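You operate a simulated robot arm through the tools that you are given. There is no shell and no other tool.

Carry out the task below with a simulated two-armed robot. There is one attempt and no reset: what you move stays moved.

Task
Get the MUSIC source playing on the teal channel at a GOOD level.
Fine: its plug in the teal socket, mute off, fader at the white line; set the level by the gain knob.

It is judged by the outcome, as a careful person would: the job done as asked, and still so three seconds after it is handed in. It fails if anything else is knocked over, pushed out of place, dropped, spilled or broken.

Robot
Two 7-joint arms with fingered hands on one trunk that stands fixed in place. Base frame: the origin is at the foot of the trunk, x ahead of it, y to its left, z up; the work surface is at about z = 0.775. Lengths are in m, angles in rad, forces in N, time in s.
The left shoulder is at [0.05, 0.214, 0.869], the right one opposite. With the tool pointing down near the work surface each hand reaches from about 0.42 to 0.9 m from the base axis, measured 20 degrees to its own side. Payload 3 kg a hand.
The TCP of each hand is the grasp point between the finger pads, 0.026 m short of the fingertips. In the tool frame z runs along the fingers and y along their closing line. The gripper opens to 0.132 m; its body begins 0.073 m behind the TCP. The gripper is a hand of 3 fingers: y runs from the thumb to the fingers, the wrist lies at [0, 0, -0.229] in the tool frame.
Orientation is that of the tool frame in the base frame, as a unit quaternion [x, y, z, w]. With the fingers straight down and closing along the base's y, the tool's x points along the base's -x, its y along +y and its z along -z.

Tools
- The arms move only by the tool step_arm. It takes "left_plan", "right_plan" or both (then of equal length, played together; a hand with none holds still); each is a list of rows, each a list of 2 entries, a list of its own where there are three numbers: the shift along the base's x, y, z in m, then the turn, a rotation vector about the base's x, y, z in rad. In form: [[[tx, ty, tz], [wx, wy, wz]], ...]. A call has 1 to 20 rows; each row is the pose to reach, as a shift and turn from the pose commanded when the call began. Each row takes 0.2 s and may step no farther than 0.05 m and 0.15 rad from the row before; otherwise, the whole call is refused. Where a pose cannot be reached the arm comes as near as it can. A force on the tool above 40 N (or 10 N above the force at the start of the call, whichever is more), or a blocked arm, ends the call early, and 0.2 s more pass. In this call time passes only in rows, and 0.2 s behind the last. It gives the time, the measured TCP pose, the force on the tool (base axes), the opening and the grip force at its end, in the units of the frame above (readings bear some noise), with the torque about the TCP (base axes, N m) and any sound that the robot's microphone picked up, and new pictures: "show" is both (left out), scene, wrist or none (wrist: the cameras of the hands that moved).
- Cameras (640 x 400 px; columns grow to the right, rows downward): "scene" is now at [0.0047, -0.0624, 1.5129]; the picture's right is [-0.78, -0.63, 0.00], its down [-0.38, 0.47, -0.80] and it looks along [0.50, -0.62, -0.60] (base axes); focal length 312 px, centre (320, 200). "left" rides on the left gripper at [-0.062, 0.003, -0.092] in its tool frame; the picture's right is [-0.05, -1.00, 0.00], its down [0.83, -0.04, -0.56] and it looks along [0.55, -0.03, 0.83] (tool axes); focal length 230 px, centre (320, 200). "right" rides on the right gripper at [0.062, 0.003, -0.092] in its tool frame; the picture's right is [-0.05, 1.00, 0.00], its down [-0.83, -0.04, -0.56] and it looks along [-0.55, -0.03, 0.83] (tool axes); focal length 230 px, centre (320, 200).
- curl_fingers(finger1, finger2, thumb_bend, hand): sets how far each is bent, from 0 (flat) to 1 (curled in); at 0.3 the hand is open as for a grip, at 0.7 the pads meet at the TCP. One left out holds its place. A second passes; each finger stops where it meets its share of the squeeze, and holds until it gets a number again. It is the only way to open and close the hand. It gives what a move gives, with no picture; readings hold the bend of each and the force on the fingers (four entries, about 0 where the hand has none), thumb and palm.
- aim_head(pan, tilt): turns the head with the scene camera to pan (to the left, within 1.501 rad either way) and tilt (down, from -0.506 to 1.204), counted from straight ahead of the robot. It gives what a move gives, and a new picture of the scene camera.
- point_at(camera, pixels): for up to 12 pixels [column, row] of the newest picture of that camera ("zoom" is the newest enlarged one), the place [x, y, z] in the base frame of the surface seen there, good to about 0.002 m, but the place of the scene camera against the robot may be out by one fixed shift of up to 0.012 m in any direction. It takes no simulated time.
- inspect(camera, box): a new picture of the part [left, top, right, bottom] of that camera's present view, enlarged. It takes no simulated time.
- job_done(): hands the job in; it is judged then, once.

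Unless the task says otherwise, let go and move clear before handing in.

The tools are called after "Emit:" by a JSON object that holds its "method" and its "body". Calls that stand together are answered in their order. step_arm: Moves the arms, as the interface text tells. Its arguments: {"type":"object","properties":{"left_plan":{"type":"array"},"right_plan":{"type":"array"},"show":{"type":"string","enum":["both","scene","wrist","none"]}},"required":[]} The other tools are called the same way: curl_fingers (finger1, finger2, thumb_bend, hand) moves the fingers one by one; aim_head (pan, tilt) turns the head that bears the scene camera; point_at (camera, pixels) gives the place of the surface under pixels of a picture; inspect (camera, box) takes an enlarged picture of a part of a camera's view; job_done () hands the job in.

At the start:

```text
t: 0.0
left_tool_pos: [0.5276, -0.0795, 1.0664]
left_tool_rot: [0.24, 0.971, 0.0, 0.0]
left_force: [0.2, 0.6, -0.6]
left_wrist_torque: [0.04, 0.02, 0.04]
left_opening: 0.1316
left_gripper_force: 0.0
left_shape: jaw
left_bend: [0.3, 0.3, 0.3]
left_finger forces: [0.0, 0.0, 0.0, 0.1, 0.1, 0.0]
right_tool_pos: [0.4159, -0.4732, 1.1461]
right_tool_rot: [0.24, 0.971, 0.0, 0.0]
right_force: [-0.6, 0.6, 0.9]
right_wrist_torque: [0.04, -0.02, 0.0]
right_opening: 0.1321
right_gripper_force: 0.0
right_shape: jaw
right_bend: [0.3, 0.3, 0.3]
right_finger forces: [0.0, 0.0, 0.0, 0.0, 0.0, 0.0]
head pan, tilt (commanded): [-0.89, 0.642]
```

scene: 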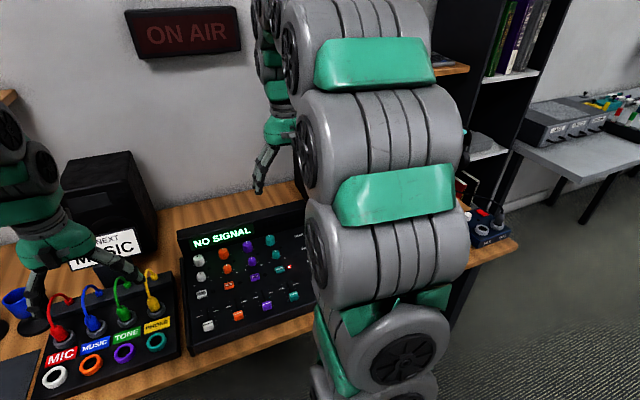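
right: 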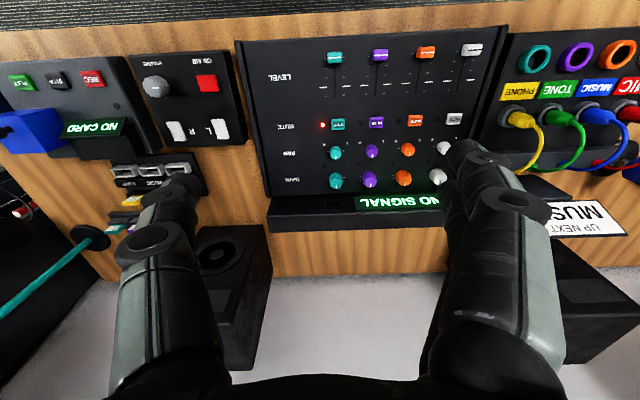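
left: 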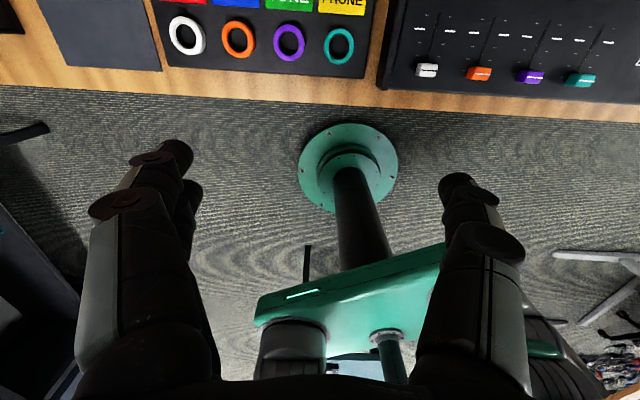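

The scene picture shows the patch box at lower left (MUSIC plug blue near (95,325), teal socket near (155,342)) and the mixer at (245,270). The right arm blocks part of the view, so I will enlarge the regions first.

Emit:
{"method": "inspect", "body": {"camera": "scene", "box": [0, 240, 200, 400]}}

Emit:
{"method": "inspect", "body": {"camera": "scene", "box": [160, 190, 330, 370]}}

Emit:
{"method": "inspect", "body": {"camera": "right", "box": [220, 20, 640, 240]}}

```text
2.50 times, centred on (100, 320) of scene
```

zoom: 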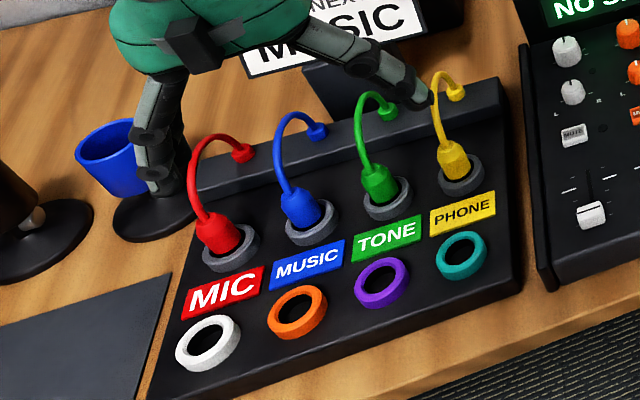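

```text
2.22 times, centred on (245, 280) of scene
```

zoom: 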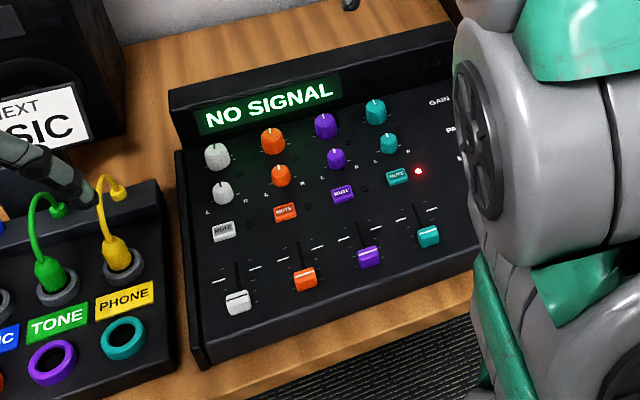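

```text
1.52 times, centred on (430, 130) of right
```

zoom: 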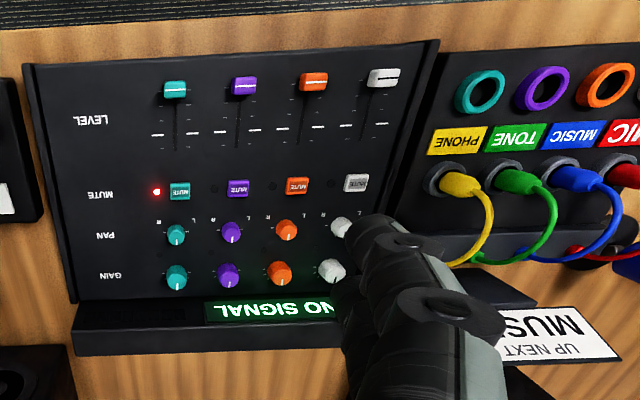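

The enlarged views show that the MUSIC plug (blue) sits in the second back socket, the teal socket is the front one at far right, and the teal mute has a red lamp lit. The teal fader is at the low end, with a white line higher up. Next I'll measure the places of these parts.

Emit:
{"method": "point_at", "body": {"camera": "right", "pixels": [[335, 57], [335, 85], [338, 124], [336, 152], [336, 180], [323, 125], [535, 58], [597, 116], [578, 57], [519, 119], [420, 210], [250, 180]]}}

Emit:
{"method": "point_at", "body": {"camera": "scene", "pixels": [[155, 342], [95, 326], [97, 310], [272, 284], [268, 269], [273, 240], [271, 254], [271, 297], [92, 367], [60, 334], [125, 314], [152, 304]]}}

```text
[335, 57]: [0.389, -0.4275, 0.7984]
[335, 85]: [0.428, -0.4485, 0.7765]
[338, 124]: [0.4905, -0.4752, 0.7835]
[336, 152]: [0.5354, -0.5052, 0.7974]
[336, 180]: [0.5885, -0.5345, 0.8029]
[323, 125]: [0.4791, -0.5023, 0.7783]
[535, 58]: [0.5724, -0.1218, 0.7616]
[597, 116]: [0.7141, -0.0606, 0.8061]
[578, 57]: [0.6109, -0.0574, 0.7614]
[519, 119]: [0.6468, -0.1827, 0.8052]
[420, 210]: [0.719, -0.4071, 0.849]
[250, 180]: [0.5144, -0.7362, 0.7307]
```

```text
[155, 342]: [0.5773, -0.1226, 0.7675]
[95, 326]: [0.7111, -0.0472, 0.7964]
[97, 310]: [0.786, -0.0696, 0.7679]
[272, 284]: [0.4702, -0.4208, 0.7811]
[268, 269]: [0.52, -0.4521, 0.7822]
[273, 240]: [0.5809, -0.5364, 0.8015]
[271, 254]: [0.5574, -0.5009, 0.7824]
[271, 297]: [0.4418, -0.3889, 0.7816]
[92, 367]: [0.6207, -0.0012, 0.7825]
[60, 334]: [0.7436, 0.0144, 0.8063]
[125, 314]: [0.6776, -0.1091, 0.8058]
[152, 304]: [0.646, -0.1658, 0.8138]
```

The panel rises toward the back (socket rims about z 0.76, plug tops about 0.805), and the desk is turned about 28° to the right. Before I bring the left hand over the patch box, I'll measure the obstacles behind it (speaker, sign, cup) and the cord strip.

Emit:
{"method": "point_at", "body": {"camera": "scene", "pixels": [[105, 158], [150, 185], [100, 175], [70, 165], [125, 245], [90, 295], [125, 283], [150, 275], [12, 300], [175, 352], [165, 275], [40, 395]]}}

Emit:
{"method": "inspect", "body": {"camera": "left", "box": [150, 0, 640, 110]}}

```text
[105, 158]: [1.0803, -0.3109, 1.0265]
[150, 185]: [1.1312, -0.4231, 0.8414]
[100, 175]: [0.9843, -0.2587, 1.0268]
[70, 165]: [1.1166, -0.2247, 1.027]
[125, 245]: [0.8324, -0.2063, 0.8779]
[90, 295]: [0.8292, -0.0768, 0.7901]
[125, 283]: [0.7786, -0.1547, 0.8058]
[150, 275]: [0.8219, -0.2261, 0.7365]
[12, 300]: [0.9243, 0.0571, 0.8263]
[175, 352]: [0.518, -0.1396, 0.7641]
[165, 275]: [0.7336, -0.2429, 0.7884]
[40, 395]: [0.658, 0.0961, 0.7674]
```

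```text
1.31 times, centred on (395, 55) of left
```

zoom: 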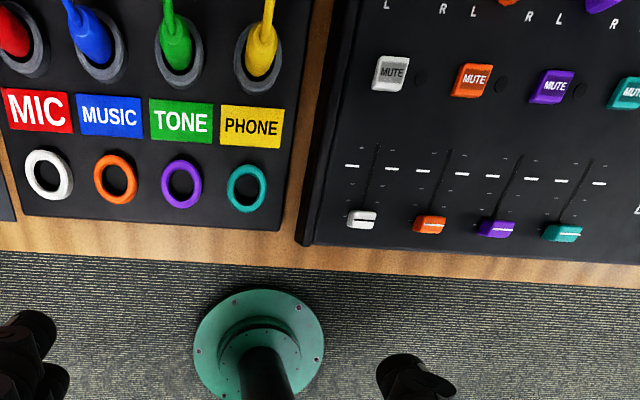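

The left wrist picture shows the sockets clearly: teal at about (337,46) in the full picture, MUSIC plug in the back row. I'll move the left hand ahead over the patch box to get an accurate view.

Emit:
{"method": "step_arm", "body": {"left_plan": [[[0.04, -0.012, 0], [0, 0, 0]], [[0.08, -0.025, 0], [0, 0, 0]], [[0.12, -0.038, -0.01], [0, 0, 0]], [[0.16, -0.05, -0.02], [0, 0, 0]], [[0.19, -0.06, -0.03], [0, 0, 0]]]}}

```text
t: 1.2
left_tool_pos: [0.6973, -0.1327, 1.042]
left_tool_rot: [0.24, 0.971, -0.001, -0.001]
left_force: [0.2, -0.2, 0.8]
left_wrist_torque: [-0.01, -0.04, 0.0]
left_opening: 0.1318
left_gripper_force: 0.0
left_shape: jaw
left_bend: [0.3, 0.3, 0.3]
left_finger forces: [0.0, 0.0, 0.0, 0.1, 0.0, 0.0]
left hand out of reach, approached as far as the arm can: row 5
right_tool_pos: [0.4171, -0.4737, 1.1469]
right_tool_rot: [0.24, 0.971, 0.0, 0.0]
right_force: [-0.1, 0.4, 0.3]
right_wrist_torque: [0.01, -0.02, 0.02]
right_opening: 0.1318
right_gripper_force: 0.0
right_shape: jaw
right_bend: [0.3, 0.3, 0.3]
right_finger forces: [0.0, 0.0, 0.0, 0.1, 0.0, 0.1]
head pan, tilt (commanded): [-0.89, 0.642]
```

scene: 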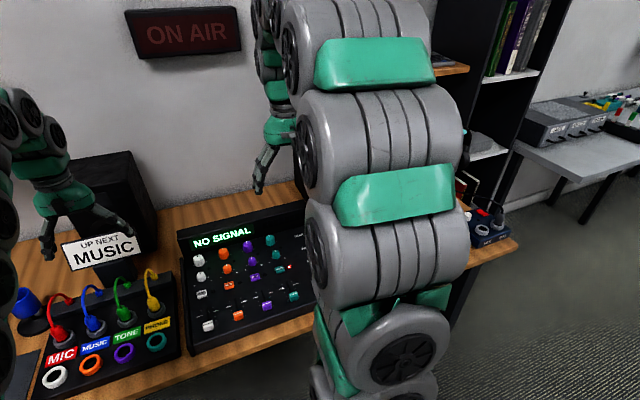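
left: 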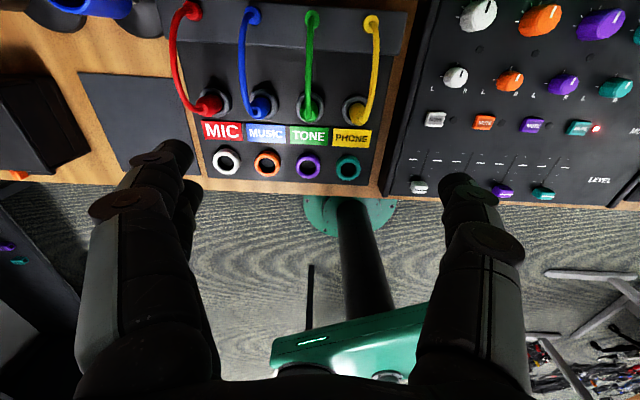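

The whole patch box is now in the left wrist view: blue plug about (262,105), teal socket about (347,167). I'll enlarge that and take exact places.

Emit:
{"method": "inspect", "body": {"camera": "left", "box": [160, 0, 420, 200]}}

Emit:
{"method": "inspect", "body": {"camera": "left", "box": [390, 0, 640, 210]}}

Emit:
{"method": "point_at", "body": {"camera": "left", "pixels": [[347, 167], [308, 166], [267, 164], [262, 105], [262, 92], [310, 115], [353, 113], [208, 104], [356, 20], [347, 152], [280, 80], [330, 100]]}}

```text
2.00 times, centred on (290, 100) of left
```

zoom: 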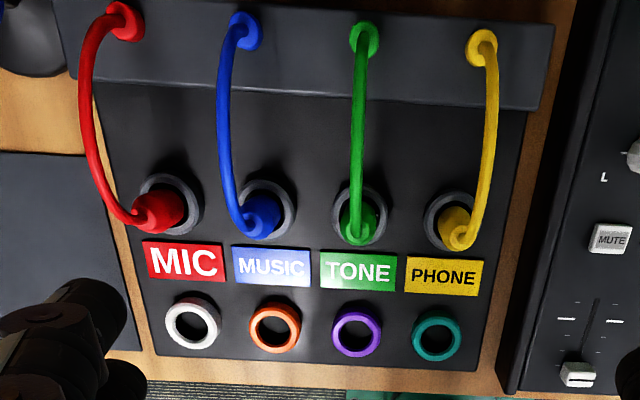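

```text
1.90 times, centred on (515, 105) of left
```

zoom: 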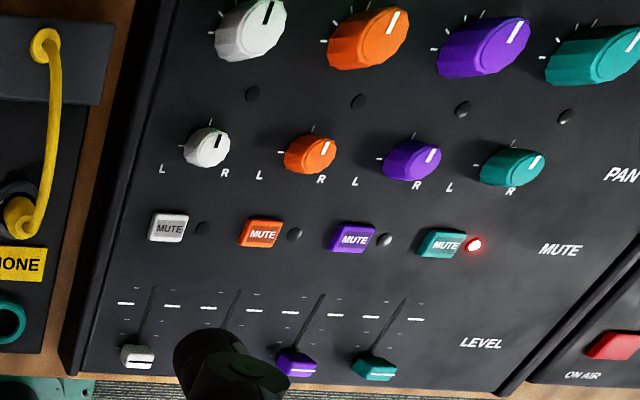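

```text
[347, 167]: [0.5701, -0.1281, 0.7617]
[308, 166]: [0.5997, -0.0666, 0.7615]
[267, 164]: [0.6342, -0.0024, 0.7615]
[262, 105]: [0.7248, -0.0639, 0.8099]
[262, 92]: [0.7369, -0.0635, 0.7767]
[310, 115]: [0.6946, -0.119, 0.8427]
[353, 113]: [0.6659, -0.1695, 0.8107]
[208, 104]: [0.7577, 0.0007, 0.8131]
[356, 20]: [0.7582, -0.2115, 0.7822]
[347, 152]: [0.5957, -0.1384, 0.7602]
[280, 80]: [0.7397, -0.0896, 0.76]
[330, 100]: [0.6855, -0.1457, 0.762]
```

The panel of the patch box is flat at z≈0.761 with raised rings; the blue plug stands at about (0.725,-0.064) with its top near 0.81, and the teal socket centre is near (0.570,-0.128). Now a closer look at the mixer in the right camera.

Emit:
{"method": "inspect", "body": {"camera": "right", "box": [230, 30, 450, 220]}}

Emit:
{"method": "inspect", "body": {"camera": "right", "box": [300, 40, 400, 110]}}

Emit:
{"method": "inspect", "body": {"camera": "right", "box": [300, 110, 400, 210]}}

```text
2.11 times, centred on (340, 125) of right
```

zoom: 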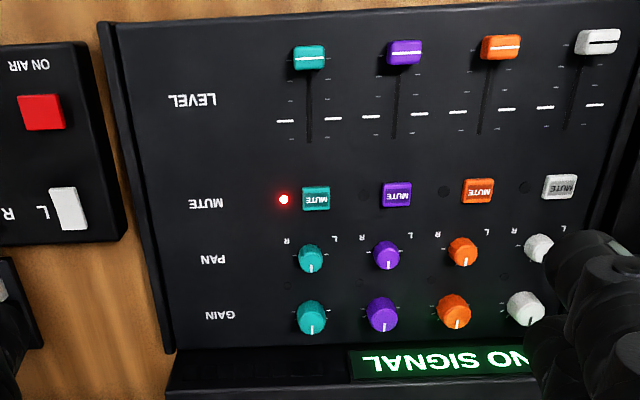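

```text
5.71 times, centred on (350, 75) of right
```

zoom: 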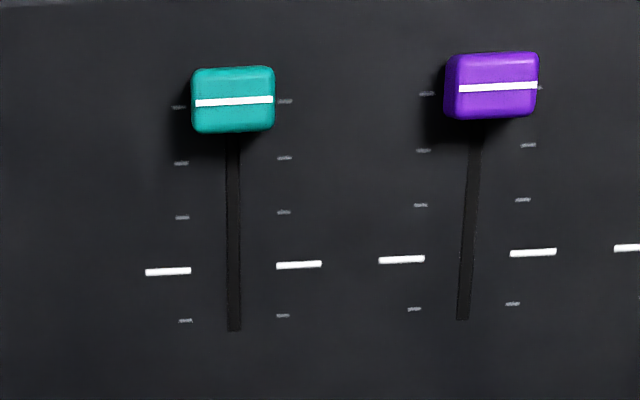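

```text
4.00 times, centred on (350, 160) of right
```

zoom: 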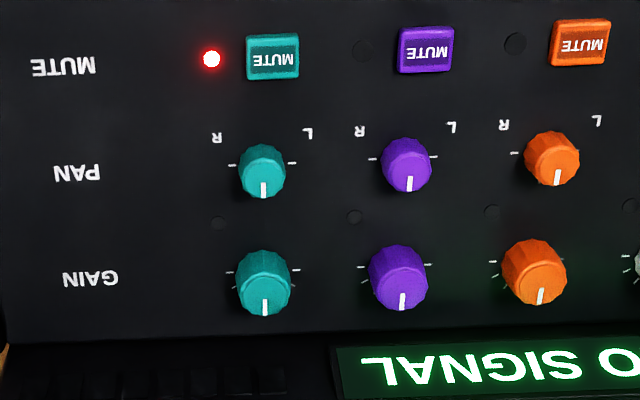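

The teal fader (right-camera zoom) sits at the lowest tick, with the white line three ticks further back; the gain knob is teal in the back row with its pointer toward the back. I'll handle the plug first: bring the left hand over it at z≈0.95 and part-close the fingers so they clear the neighbours.

Emit:
{"method": "step_arm", "body": {"left_plan": [[[0, 0.03, -0.02], [0, 0, 0]], [[0, 0.055, -0.05], [0, 0, 0]], [[0, 0.065, -0.086], [0, 0, 0]]], "show": "none"}}

Emit:
{"method": "curl_fingers", "body": {"hand": "left", "finger1": 0.52, "finger2": 0.52, "thumb_bend": 0.52}}

Emit:
{"method": "inspect", "body": {"camera": "left", "box": [0, 0, 640, 400]}}

```text
t: 2.0
left_tool_pos: [0.6964, -0.0689, 0.957]
left_tool_rot: [0.241, 0.971, 0.0, 0.0]
left_force: [0.2, 0.0, 0.1]
left_wrist_torque: [0.02, 0.02, 0.02]
left_opening: 0.132
left_gripper_force: 0.0
left_shape: jaw
left_bend: [0.3, 0.3, 0.3]
left_finger forces: [0.1, 0.0, 0.1, 0.0, 0.0, 0.0]
right_tool_pos: [0.4159, -0.473, 1.1471]
right_tool_rot: [0.24, 0.971, 0.0, 0.0]
right_force: [0.0, 0.5, -0.6]
right_wrist_torque: [-0.02, 0.02, 0.03]
right_opening: 0.132
right_gripper_force: 0.1
right_shape: jaw
right_bend: [0.3, 0.3, 0.3]
right_finger forces: [0.1, 0.0, 0.0, 0.0, 0.1, 0.0]
head pan, tilt (commanded): [-0.89, 0.642]
```

```text
t: 3.0
left_tool_pos: [0.6981, -0.0684, 0.9571]
left_tool_rot: [0.241, 0.971, -0.001, 0.001]
left_force: [0.6, 0.8, 0.4]
left_wrist_torque: [-0.01, 0.02, 0.02]
left_opening: 0.0619
left_gripper_force: 0.0
left_shape: fingers
left_bend: [0.52, 0.52, 0.52]
left_finger forces: [0.0, 0.0, 0.1, 0.0, 0.1, 0.0]
right_tool_pos: [0.4152, -0.4732, 1.1471]
right_tool_rot: [0.241, 0.971, 0.0, 0.0]
right_force: [0.0, 0.0, -0.1]
right_wrist_torque: [-0.02, 0.04, 0.01]
right_opening: 0.132
right_gripper_force: 0.1
right_shape: jaw
right_bend: [0.3, 0.3, 0.3]
right_finger forces: [0.1, 0.0, 0.0, 0.1, 0.0, 0.0]
head pan, tilt (commanded): [-0.89, 0.642]
```

```text
1.00 times, centred on (320, 200) of left (not enlarged: the box is as wide or as high as the picture)
```

zoom: 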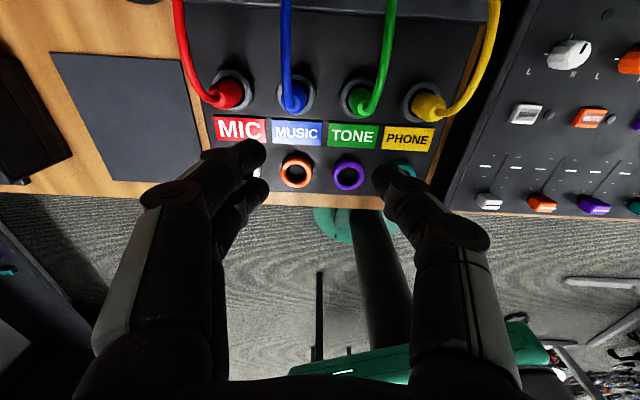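

The hand opening is now 0.062 and the blue plug is at (293,95) in this view. I'll measure the plug, its neighbours and the cord arch height.

Emit:
{"method": "point_at", "body": {"camera": "left", "pixels": [[294, 100], [294, 92], [292, 84], [288, 60], [286, 30], [285, 5], [227, 95], [362, 103], [428, 108], [382, 60], [313, 95], [300, 112]]}}

Emit:
{"method": "inspect", "body": {"camera": "left", "box": [200, 40, 440, 190]}}

```text
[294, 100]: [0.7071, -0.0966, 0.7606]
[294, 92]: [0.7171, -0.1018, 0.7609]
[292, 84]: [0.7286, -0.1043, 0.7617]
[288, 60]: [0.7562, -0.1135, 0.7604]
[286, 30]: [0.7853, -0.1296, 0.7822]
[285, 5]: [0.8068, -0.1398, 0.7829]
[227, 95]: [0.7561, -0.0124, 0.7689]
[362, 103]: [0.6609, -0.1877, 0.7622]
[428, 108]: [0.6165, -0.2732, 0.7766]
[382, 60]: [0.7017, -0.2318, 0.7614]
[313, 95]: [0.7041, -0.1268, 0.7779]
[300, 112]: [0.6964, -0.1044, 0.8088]
```

```text
2.67 times, centred on (320, 115) of left
```

zoom: 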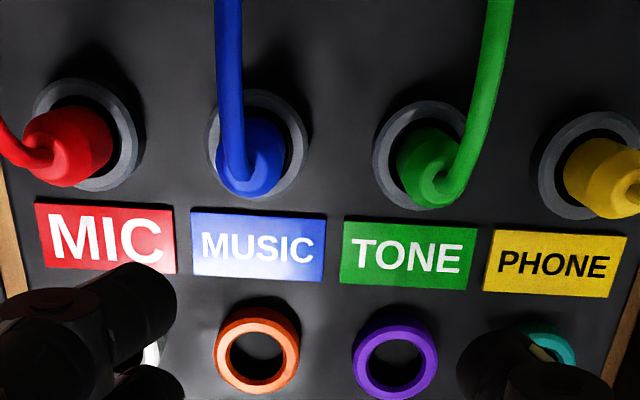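

Those readings belonged to the older stored picture, so I'll ask again with the newest enlarged picture, where the blue plug's top is at about (250,170).

Emit:
{"method": "point_at", "body": {"camera": "zoom", "pixels": [[240, 180], [262, 160], [262, 128], [229, 100], [228, 40], [228, 5], [85, 140], [430, 165], [600, 180], [490, 60], [300, 170], [222, 185]]}}

Emit:
{"method": "point_at", "body": {"camera": "zoom", "pixels": [[224, 345], [290, 345], [257, 322], [257, 385], [257, 355], [364, 360], [430, 360], [395, 335], [395, 370], [215, 150], [300, 140], [262, 95]]}}

```text
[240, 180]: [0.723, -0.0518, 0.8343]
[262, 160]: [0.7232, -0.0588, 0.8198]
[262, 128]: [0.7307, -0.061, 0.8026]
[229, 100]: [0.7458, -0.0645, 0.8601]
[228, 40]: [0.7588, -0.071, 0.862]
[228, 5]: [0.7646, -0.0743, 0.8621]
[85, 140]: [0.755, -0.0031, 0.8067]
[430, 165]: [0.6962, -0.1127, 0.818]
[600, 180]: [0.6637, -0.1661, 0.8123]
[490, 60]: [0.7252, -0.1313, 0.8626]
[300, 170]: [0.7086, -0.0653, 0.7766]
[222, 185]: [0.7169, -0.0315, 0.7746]
```

```text
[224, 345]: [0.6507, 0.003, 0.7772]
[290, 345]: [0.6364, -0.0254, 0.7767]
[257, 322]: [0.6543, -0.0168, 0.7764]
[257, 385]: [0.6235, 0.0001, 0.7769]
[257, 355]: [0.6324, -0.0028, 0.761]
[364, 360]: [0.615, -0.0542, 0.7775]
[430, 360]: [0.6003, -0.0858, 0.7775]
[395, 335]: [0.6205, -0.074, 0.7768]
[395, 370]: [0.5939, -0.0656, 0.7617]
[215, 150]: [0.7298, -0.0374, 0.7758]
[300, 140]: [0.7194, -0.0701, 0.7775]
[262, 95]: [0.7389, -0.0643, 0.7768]
```

The ring tops are at z≈0.777; the MUSIC ring centre comes out near (0.724,-0.055), with the plug body up to about 0.825 and the cord arching to 0.862. I'll close the fingers a bit more and bring the hand straight over the plug at z≈0.90 to refine.

Emit:
{"method": "curl_fingers", "body": {"hand": "left", "finger1": 0.56, "finger2": 0.56, "thumb_bend": 0.56}}

Emit:
{"method": "step_arm", "body": {"left_plan": [[[0.013, 0.007, -0.02], [0, 0, 0]], [[0.0255, 0.0135, -0.04], [0, 0, 0]], [[0.0255, 0.0135, -0.057], [0, 0, 0]]]}}

```text
t: 4.0
left_tool_pos: [0.6963, -0.0686, 0.9558]
left_tool_rot: [0.24, 0.971, -0.001, 0.001]
left_force: [-0.2, -1.0, 0.4]
left_wrist_torque: [0.01, 0.0, 0.02]
left_opening: 0.0484
left_gripper_force: 0.0
left_shape: fingers
left_bend: [0.56, 0.56, 0.56]
left_finger forces: [0.1, 0.0, 0.0, 0.1, 0.1, 0.1]
right_tool_pos: [0.4155, -0.4723, 1.1471]
right_tool_rot: [0.24, 0.971, 0.001, 0.001]
right_force: [-0.4, 0.0, -0.4]
right_wrist_torque: [0.01, 0.02, 0.0]
right_opening: 0.1319
right_gripper_force: 0.0
right_shape: jaw
right_bend: [0.3, 0.3, 0.3]
right_finger forces: [0.0, 0.0, 0.0, 0.0, 0.0, 0.0]
head pan, tilt (commanded): [-0.89, 0.642]
```

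```text
t: 4.8
left_tool_pos: [0.7203, -0.054, 0.9001]
left_tool_rot: [0.24, 0.971, 0.0, -0.001]
left_force: [0.9, -0.3, -0.2]
left_wrist_torque: [-0.01, -0.01, 0.02]
left_opening: 0.0483
left_gripper_force: 0.1
left_shape: fingers
left_bend: [0.56, 0.56, 0.56]
left_finger forces: [0.0, 0.0, 0.1, 0.1, 0.0, 0.1]
right_tool_pos: [0.4166, -0.4737, 1.1469]
right_tool_rot: [0.24, 0.971, 0.0, 0.001]
right_force: [0.5, 0.0, 0.2]
right_wrist_torque: [0.01, 0.02, 0.02]
right_opening: 0.1318
right_gripper_force: 0.0
right_shape: jaw
right_bend: [0.3, 0.3, 0.3]
right_finger forces: [0.0, 0.0, 0.0, 0.0, 0.0, 0.1]
head pan, tilt (commanded): [-0.89, 0.642]
```

scene: 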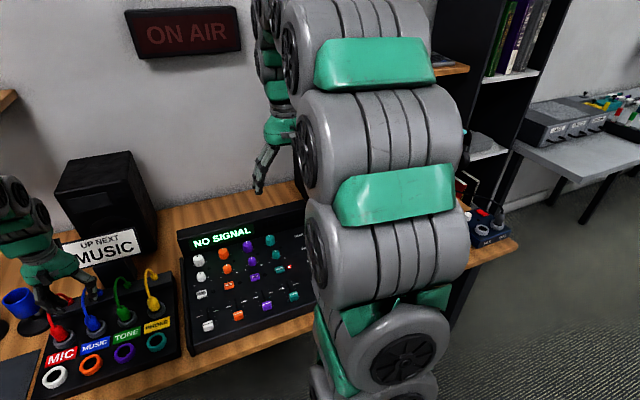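
left: 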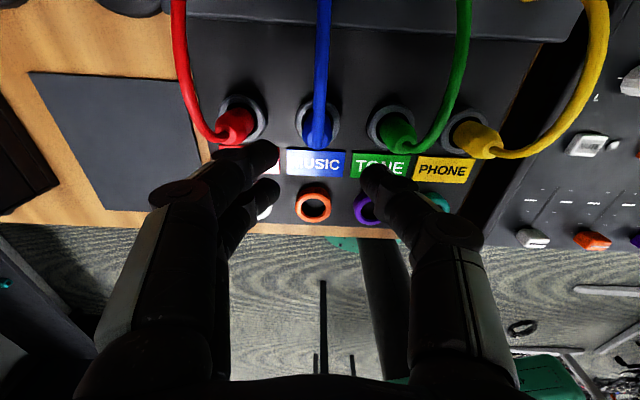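

The blue cord and plug lie on the hand's centre line (column 320) between the fingertips at (262,155) and (375,180). I'll enlarge to refine the plug centre.

Emit:
{"method": "inspect", "body": {"camera": "left", "box": [210, 60, 450, 210]}}

```text
2.67 times, centred on (330, 135) of left
```

zoom: 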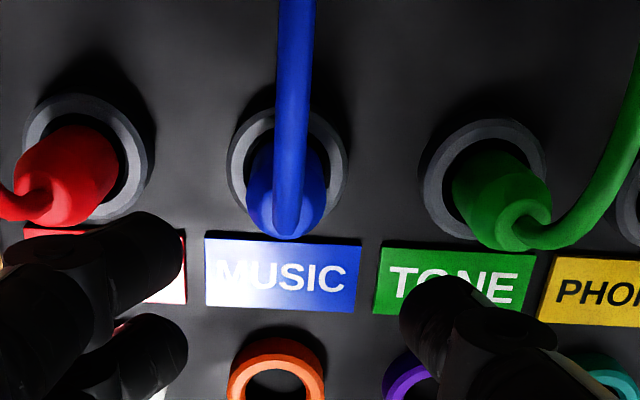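

Emit:
{"method": "point_at", "body": {"camera": "zoom", "pixels": [[237, 165], [337, 165], [265, 112], [254, 190], [318, 190], [284, 228], [258, 150], [315, 155], [290, 150], [293, 100], [60, 190], [500, 195]]}}

```text
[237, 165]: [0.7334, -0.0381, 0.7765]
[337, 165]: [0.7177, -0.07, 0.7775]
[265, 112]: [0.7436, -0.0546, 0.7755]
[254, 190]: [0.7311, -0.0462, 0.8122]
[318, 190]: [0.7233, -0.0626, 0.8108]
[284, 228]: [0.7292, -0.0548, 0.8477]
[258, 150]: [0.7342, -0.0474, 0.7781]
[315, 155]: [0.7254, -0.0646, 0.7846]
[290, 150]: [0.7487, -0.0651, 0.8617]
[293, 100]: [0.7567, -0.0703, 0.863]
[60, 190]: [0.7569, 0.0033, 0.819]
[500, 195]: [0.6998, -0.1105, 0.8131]
```

The plug axis comes out near (0.7248,-0.0545). I'll correct by 4 mm ahead and descend to z≈0.81, stopping with fingertips just above the ring top (0.777).

Emit:
{"method": "step_arm", "body": {"left_plan": [[[0.003, 0.0, -0.02], [0, 0, 0]], [[0.004, 0.0, -0.04], [0, 0, 0]], [[0.004, 0.0, -0.06], [0, 0, 0]], [[0.004, 0.0, -0.075], [0, 0, 0]]]}}

Emit:
{"method": "inspect", "body": {"camera": "left", "box": [210, 100, 450, 250]}}

Emit:
{"method": "inspect", "body": {"camera": "scene", "box": [20, 260, 180, 360]}}

```text
t: 5.8
left_tool_pos: [0.7253, -0.056, 0.8249]
left_tool_rot: [0.24, 0.971, 0.0, 0.001]
left_force: [-0.2, 0.6, -0.4]
left_wrist_torque: [-0.01, 0.01, 0.02]
left_opening: 0.0486
left_gripper_force: 0.1
left_shape: fingers
left_bend: [0.56, 0.56, 0.56]
left_finger forces: [0.0, 0.0, 0.1, 0.0, 0.1, 0.0]
right_tool_pos: [0.4164, -0.4743, 1.1466]
right_tool_rot: [0.24, 0.971, -0.001, 0.0]
right_force: [0.4, -0.3, -1.1]
right_wrist_torque: [0.04, -0.01, -0.02]
right_opening: 0.1318
right_gripper_force: 0.1
right_shape: jaw
right_bend: [0.3, 0.3, 0.3]
right_finger forces: [0.1, 0.0, 0.0, 0.0, 0.0, 0.0]
head pan, tilt (commanded): [-0.89, 0.642]
```

scene: 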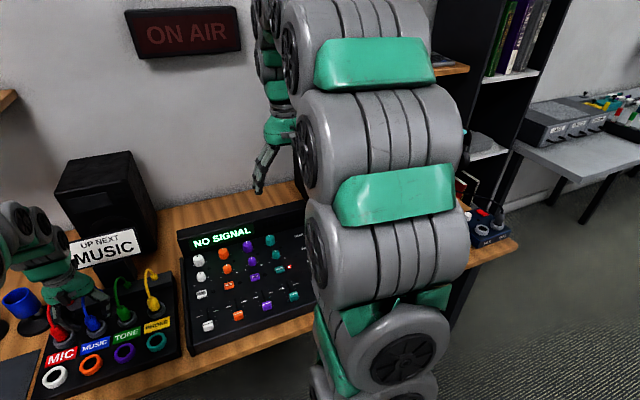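
left: 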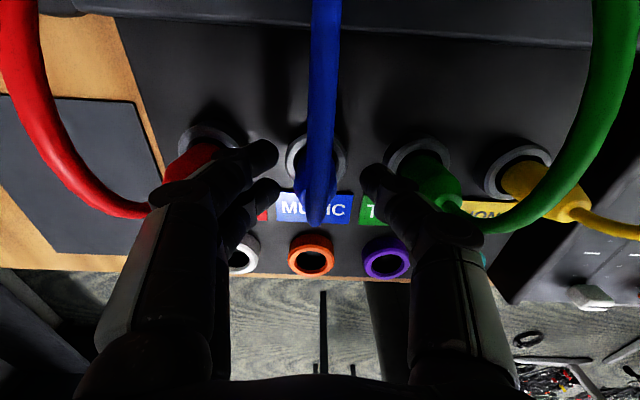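

```text
2.67 times, centred on (330, 175) of left
```

zoom: 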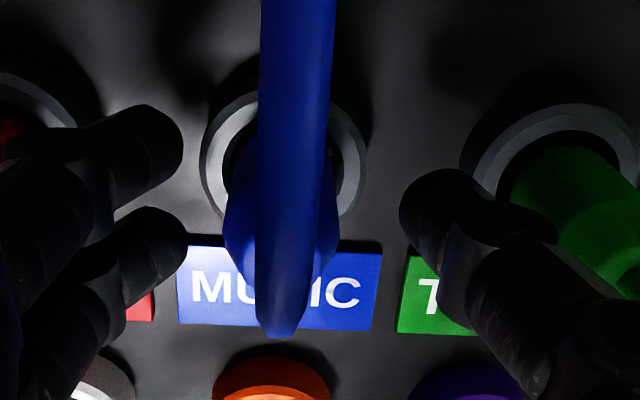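

```text
4.00 times, centred on (100, 310) of scene
```

zoom: 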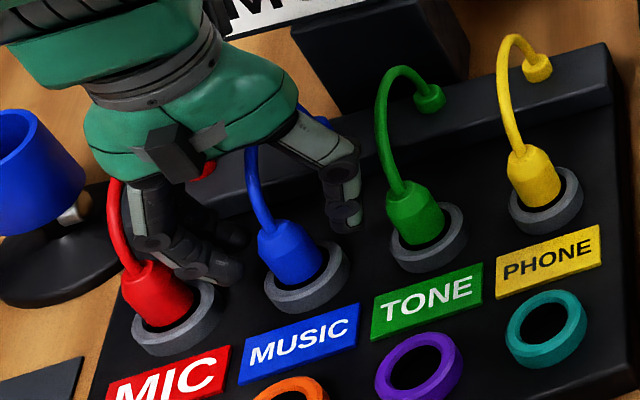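

The plug (hexagonal grip) is between thumb and fingers; the ring centre at full-picture (316,159) says I'm off by about 2 mm along the closing line. I'll correct this, lower 15 mm, and close the fingers on the plug.

Emit:
{"method": "step_arm", "body": {"left_plan": [[[0.001, 0.002, -0.008], [0, 0, 0]], [[0.001, 0.002, -0.016], [0, 0, 0]]]}}

Emit:
{"method": "inspect", "body": {"camera": "left", "box": [210, 100, 450, 250]}}

Emit:
{"method": "inspect", "body": {"camera": "scene", "box": [20, 260, 180, 360]}}

```text
t: 6.4
left_tool_pos: [0.7263, -0.0549, 0.8092]
left_tool_rot: [0.24, 0.971, 0.0, 0.0]
left_force: [-0.1, -0.2, -0.1]
left_wrist_torque: [0.04, -0.04, 0.02]
left_opening: 0.0485
left_gripper_force: 0.0
left_shape: fingers
left_bend: [0.56, 0.56, 0.56]
left_finger forces: [0.0, 0.0, 0.0, 0.0, 0.0, 0.0]
right_tool_pos: [0.4161, -0.4737, 1.1468]
right_tool_rot: [0.241, 0.971, 0.0, 0.001]
right_force: [0.3, 0.7, 0.0]
right_wrist_torque: [-0.02, -0.02, 0.04]
right_opening: 0.132
right_gripper_force: 0.1
right_shape: jaw
right_bend: [0.3, 0.3, 0.3]
right_finger forces: [0.0, 0.0, 0.1, 0.1, 0.1, 0.1]
head pan, tilt (commanded): [-0.89, 0.642]
```

scene: 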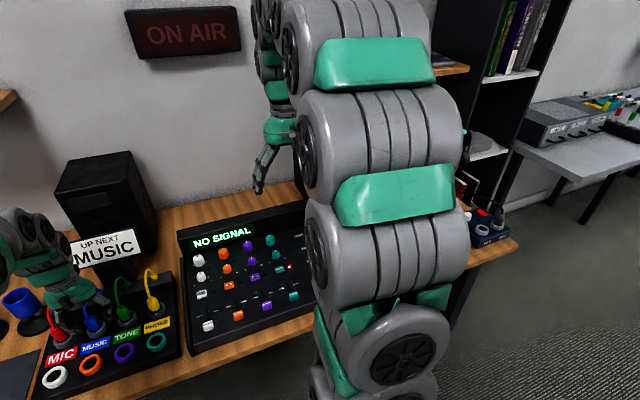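
left: 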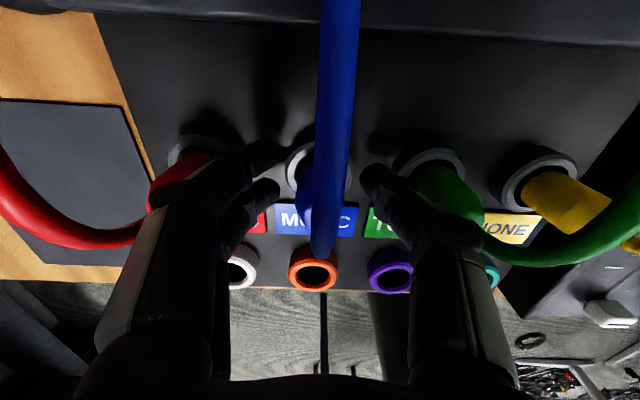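

```text
2.67 times, centred on (330, 175) of left
```

zoom: 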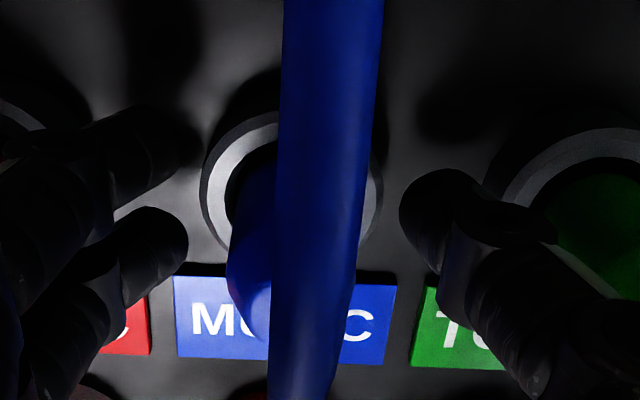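

```text
4.00 times, centred on (100, 310) of scene
```

zoom: 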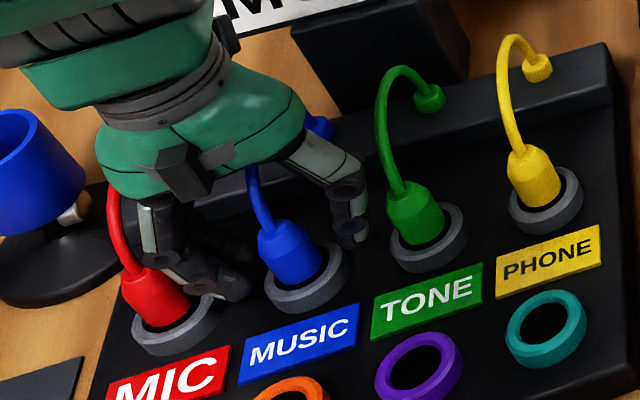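

The hand is centred: ring centre at (319,167) of the left picture agrees with the expected grasp point. Now I close the fingers on the plug.

Emit:
{"method": "curl_fingers", "body": {"hand": "left", "finger1": 0.72, "finger2": 0.72, "thumb_bend": 0.72}}

Emit:
{"method": "inspect", "body": {"camera": "left", "box": [210, 100, 450, 250]}}

Emit:
{"method": "inspect", "body": {"camera": "scene", "box": [20, 260, 180, 360]}}

```text
t: 7.4
left_tool_pos: [0.7276, -0.0541, 0.8099]
left_tool_rot: [0.24, 0.971, 0.0, 0.0]
left_force: [0.2, -0.2, -0.1]
left_wrist_torque: [0.0, 0.01, 0.02]
left_opening: 0.0142
left_gripper_force: 9.9
left_shape: fingers
left_bend: [0.71, 0.66, 0.67]
left_finger forces: [2.9, 7.9, 0.0, 0.1, 9.6, 0.0]
right_tool_pos: [0.4169, -0.4726, 1.1461]
right_tool_rot: [0.241, 0.971, 0.0, 0.0]
right_force: [0.6, 0.3, 0.4]
right_wrist_torque: [0.04, 0.0, 0.01]
right_opening: 0.1321
right_gripper_force: 0.1
right_shape: jaw
right_bend: [0.3, 0.3, 0.3]
right_finger forces: [0.1, 0.1, 0.0, 0.1, 0.0, 0.0]
head pan, tilt (commanded): [-0.89, 0.642]
```

```text
2.67 times, centred on (330, 175) of left
```

zoom: 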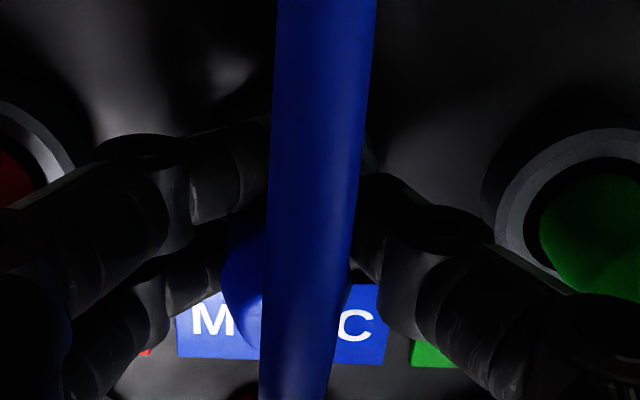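

```text
4.00 times, centred on (100, 310) of scene
```

zoom: 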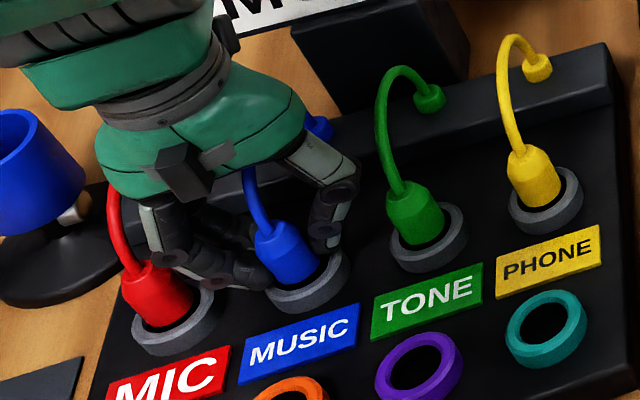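

Finger1 bent to 0.71 while finger2 stopped at 0.66, so the plug sits off-centre toward the robot (blue body visible at zoom (240,280)). I'll reopen, shift the hand 8 mm toward the robot, and grip again.

Emit:
{"method": "curl_fingers", "body": {"hand": "left", "finger1": 0.57, "finger2": 0.57, "thumb_bend": 0.57}}

Emit:
{"method": "step_arm", "body": {"left_plan": [[[-0.007, 0.0035, 0], [0, 0, 0]]]}}

Emit:
{"method": "inspect", "body": {"camera": "left", "box": [210, 100, 450, 250]}}

Emit:
{"method": "inspect", "body": {"camera": "scene", "box": [20, 260, 180, 360]}}

```text
t: 8.4
left_tool_pos: [0.7268, -0.0556, 0.8098]
left_tool_rot: [0.241, 0.971, 0.0, 0.0]
left_force: [0.3, -0.1, -0.3]
left_wrist_torque: [0.01, -0.03, 0.01]
left_opening: 0.0469
left_gripper_force: 0.1
left_shape: fingers
left_bend: [0.56, 0.56, 0.56]
left_finger forces: [0.0, 0.0, 0.1, 0.0, 0.0, 0.0]
right_tool_pos: [0.4155, -0.4737, 1.1476]
right_tool_rot: [0.24, 0.971, 0.0, 0.0]
right_force: [-0.6, 0.1, -0.4]
right_wrist_torque: [0.01, -0.02, -0.01]
right_opening: 0.132
right_gripper_force: 0.1
right_shape: jaw
right_bend: [0.3, 0.3, 0.3]
right_finger forces: [0.0, 0.0, 0.1, 0.0, 0.0, 0.1]
head pan, tilt (commanded): [-0.89, 0.642]
```

```text
t: 8.8
left_tool_pos: [0.7198, -0.0505, 0.8101]
left_tool_rot: [0.24, 0.971, -0.001, 0.0]
left_force: [-0.6, 0.5, 0.3]
left_wrist_torque: [-0.02, 0.0, 0.0]
left_opening: 0.047
left_gripper_force: 0.0
left_shape: fingers
left_bend: [0.56, 0.56, 0.56]
left_finger forces: [0.0, 0.0, 0.1, 0.0, 0.1, 0.0]
right_tool_pos: [0.4155, -0.4721, 1.1471]
right_tool_rot: [0.24, 0.971, 0.0, 0.0]
right_force: [-0.7, -0.5, 0.0]
right_wrist_torque: [-0.02, -0.02, -0.04]
right_opening: 0.132
right_gripper_force: 0.0
right_shape: jaw
right_bend: [0.3, 0.3, 0.3]
right_finger forces: [0.0, 0.0, 0.0, 0.1, 0.0, 0.0]
head pan, tilt (commanded): [-0.89, 0.642]
```

scene: 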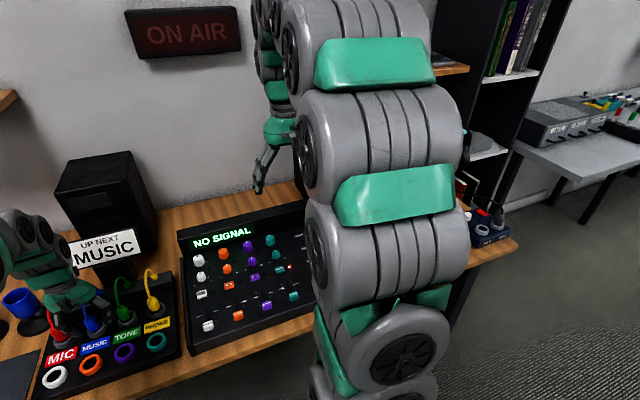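
left: 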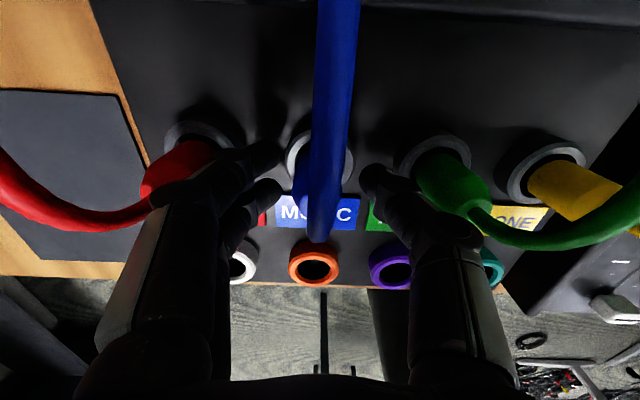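

```text
2.67 times, centred on (330, 175) of left
```

zoom: 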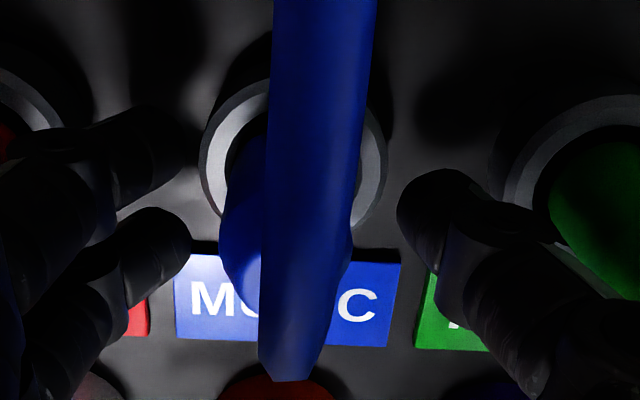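

```text
4.00 times, centred on (100, 310) of scene
```

zoom: 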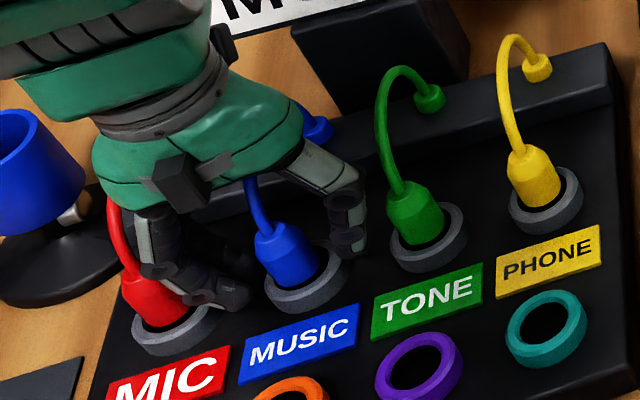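

The fingers now straddle the plug body better (body spans zoom columns 220–350 at row 250). I close again.

Emit:
{"method": "curl_fingers", "body": {"hand": "left", "finger1": 0.72, "finger2": 0.72, "thumb_bend": 0.72}}

Emit:
{"method": "inspect", "body": {"camera": "left", "box": [210, 100, 450, 250]}}

Emit:
{"method": "inspect", "body": {"camera": "scene", "box": [20, 260, 180, 360]}}

```text
t: 9.8
left_tool_pos: [0.7202, -0.0513, 0.8082]
left_tool_rot: [0.24, 0.971, 0.0, -0.001]
left_force: [0.6, -0.3, 0.3]
left_wrist_torque: [0.03, 0.02, 0.0]
left_opening: 0.0205
left_gripper_force: 10.4
left_shape: fingers
left_bend: [0.68, 0.69, 0.67]
left_finger forces: [6.1, 4.6, 0.0, 0.1, 10.7, 0.0]
right_tool_pos: [0.4155, -0.4735, 1.147]
right_tool_rot: [0.24, 0.971, 0.0, -0.001]
right_force: [-1.3, 0.0, -0.4]
right_wrist_torque: [0.0, 0.01, -0.04]
right_opening: 0.132
right_gripper_force: 0.0
right_shape: jaw
right_bend: [0.3, 0.3, 0.3]
right_finger forces: [0.1, 0.1, 0.0, 0.1, 0.1, 0.0]
head pan, tilt (commanded): [-0.89, 0.642]
```

```text
2.67 times, centred on (330, 175) of left
```

zoom: 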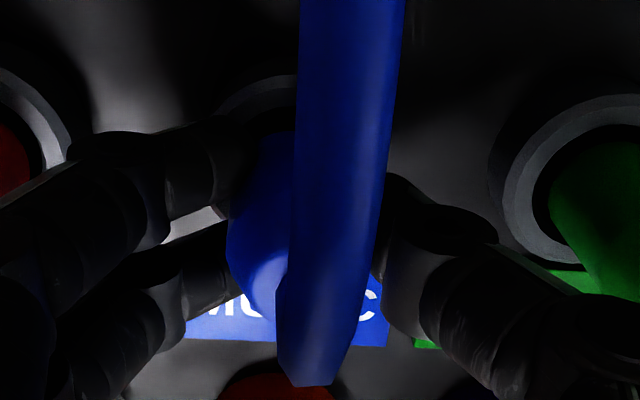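

```text
4.00 times, centred on (100, 310) of scene
```

zoom: 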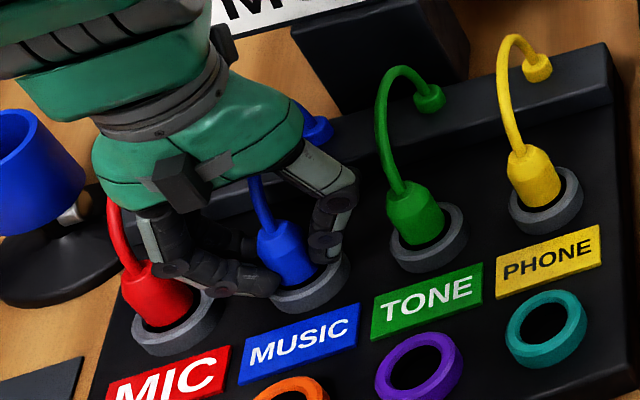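

Now both fingers share the load evenly (6.1 N and 4.6 N against thumb 10.7 N). I'll pull straight up in small steps and watch the force.

Emit:
{"method": "step_arm", "body": {"left_plan": [[[0, 0, 0.006], [0, 0, 0]], [[0, 0, 0.012], [0, 0, 0]], [[0, 0, 0.02], [0, 0, 0]], [[0, 0, 0.03], [0, 0, 0]]]}}

Emit:
{"method": "inspect", "body": {"camera": "scene", "box": [20, 250, 180, 350]}}

```text
t: 10.8
left_tool_pos: [0.7202, -0.0502, 0.8379]
left_tool_rot: [0.24, 0.971, 0.0, -0.001]
left_force: [0.7, 0.1, -1.5]
left_wrist_torque: [0.03, -0.01, 0.0]
left_opening: 0.0199
left_gripper_force: 10.7
left_shape: fingers
left_bend: [0.68, 0.69, 0.67]
left_finger forces: [6.1, 4.4, 0.0, 0.0, 10.7, 0.0]
right_tool_pos: [0.4147, -0.4741, 1.1465]
right_tool_rot: [0.24, 0.971, 0.0, 0.0]
right_force: [0.4, -0.2, -0.3]
right_wrist_torque: [0.0, 0.01, -0.01]
right_opening: 0.1318
right_gripper_force: 0.1
right_shape: jaw
right_bend: [0.3, 0.3, 0.3]
right_finger forces: [0.0, 0.0, 0.0, 0.0, 0.0, 0.0]
head pan, tilt (commanded): [-0.89, 0.642]
```

scene: 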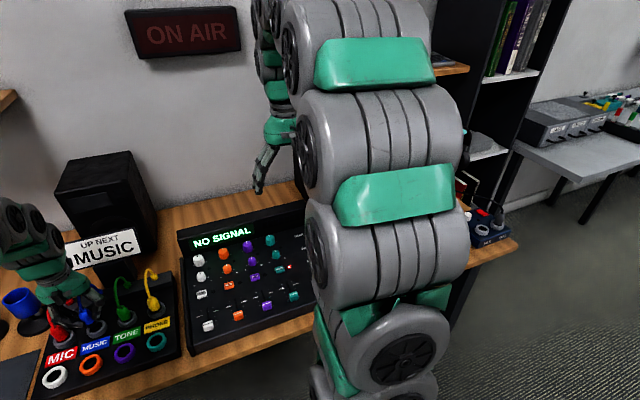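
left: 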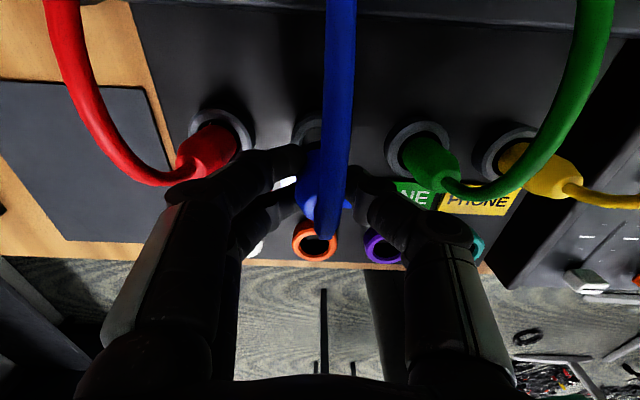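

```text
4.00 times, centred on (100, 300) of scene
```

zoom: 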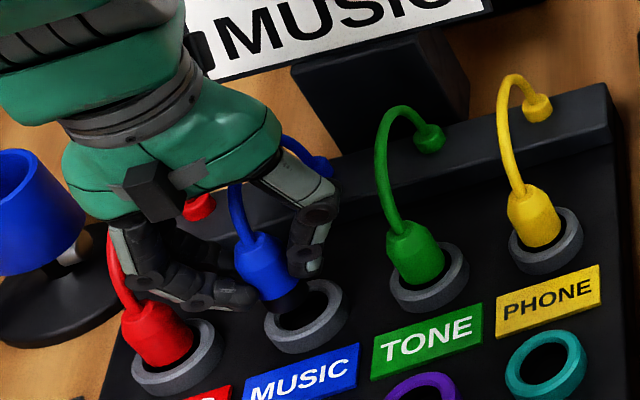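

The plug is out (dark tip visible at zoom (290,305), grip unchanged). I'll lift clear, draw it toward the robot to the front row, then move right to hover above the teal socket.

Emit:
{"method": "step_arm", "body": {"left_plan": [[[0, 0, 0.025], [0, 0, 0]], [[0, 0, 0.045], [0, 0, 0]], [[-0.027, 0.014, 0.045], [0, 0, 0]], [[-0.054, 0.028, 0.045], [0, 0, 0]], [[-0.08, 0.042, 0.045], [0, 0, 0]], [[-0.096, 0.012, 0.045], [0, 0, 0]], [[-0.112, -0.018, 0.045], [0, 0, 0]], [[-0.128, -0.049, 0.045], [0, 0, 0]], [[-0.144, -0.08, 0.045], [0, 0, 0]]]}}

Emit:
{"method": "inspect", "body": {"camera": "scene", "box": [60, 260, 220, 360]}}

Emit:
{"method": "inspect", "body": {"camera": "left", "box": [210, 80, 450, 230]}}

```text
t: 12.8
left_tool_pos: [0.5771, -0.1303, 0.8849]
left_tool_rot: [0.24, 0.971, -0.001, -0.001]
left_force: [0.0, 0.2, -0.9]
left_wrist_torque: [0.01, 0.0, -0.01]
left_opening: 0.0201
left_gripper_force: 11.3
left_shape: fingers
left_bend: [0.68, 0.7, 0.67]
left_finger forces: [6.6, 5.0, 0.0, 0.0, 10.5, 0.0]
right_tool_pos: [0.4156, -0.473, 1.1468]
right_tool_rot: [0.24, 0.971, 0.0, 0.0]
right_force: [0.7, 0.2, -0.6]
right_wrist_torque: [0.01, 0.04, 0.0]
right_opening: 0.1319
right_gripper_force: 0.0
right_shape: jaw
right_bend: [0.3, 0.3, 0.3]
right_finger forces: [0.1, 0.0, 0.0, 0.0, 0.0, 0.1]
head pan, tilt (commanded): [-0.89, 0.642]
```

scene: 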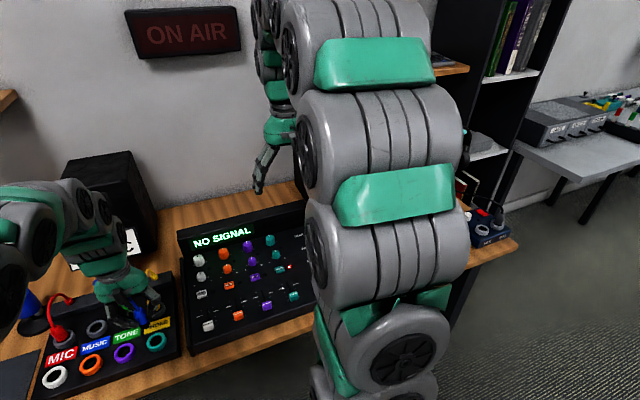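
left: 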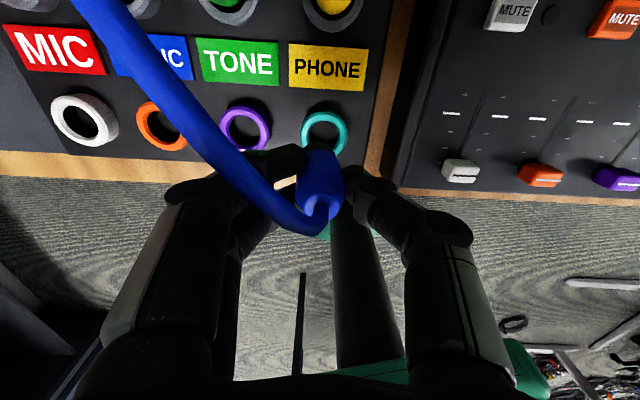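

```text
4.00 times, centred on (140, 310) of scene
```

zoom: 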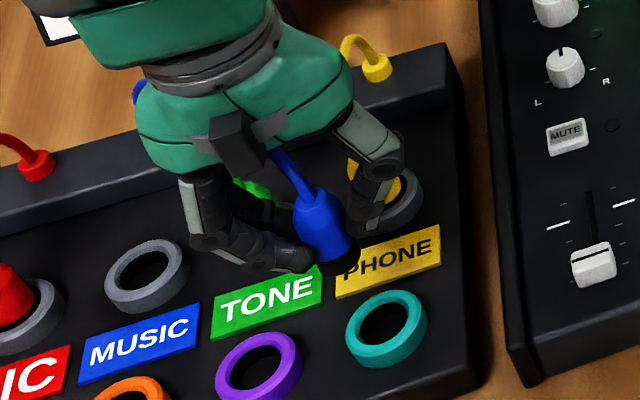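

```text
2.67 times, centred on (330, 155) of left
```

zoom: 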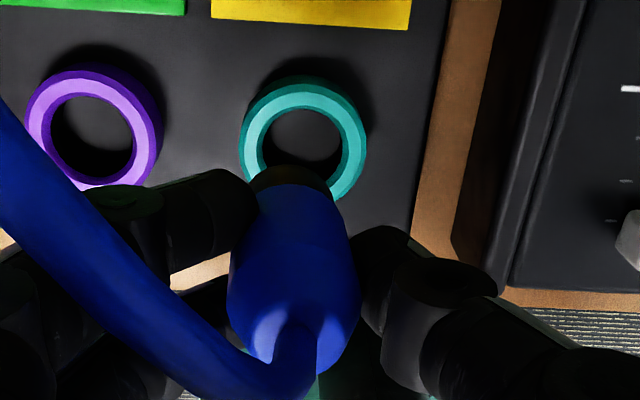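

The plug is held upright over the teal socket; in the left zoom the teal ring spans columns 240–367 and rows 78–203. I'll measure the ring points and the plug precisely.

Emit:
{"method": "point_at", "body": {"camera": "zoom", "pixels": [[250, 138], [357, 138], [303, 86], [247, 120], [358, 120], [340, 180], [256, 170], [300, 130], [240, 270], [345, 270], [290, 200], [290, 178]]}}

```text
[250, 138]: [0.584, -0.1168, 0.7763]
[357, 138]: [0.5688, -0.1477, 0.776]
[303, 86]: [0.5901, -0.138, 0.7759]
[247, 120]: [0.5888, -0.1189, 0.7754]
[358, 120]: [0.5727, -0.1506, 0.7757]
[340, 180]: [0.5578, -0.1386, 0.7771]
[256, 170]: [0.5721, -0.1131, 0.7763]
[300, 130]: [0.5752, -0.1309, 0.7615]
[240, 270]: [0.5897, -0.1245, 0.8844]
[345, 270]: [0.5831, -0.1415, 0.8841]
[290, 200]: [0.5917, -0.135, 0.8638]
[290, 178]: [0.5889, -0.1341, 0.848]
```

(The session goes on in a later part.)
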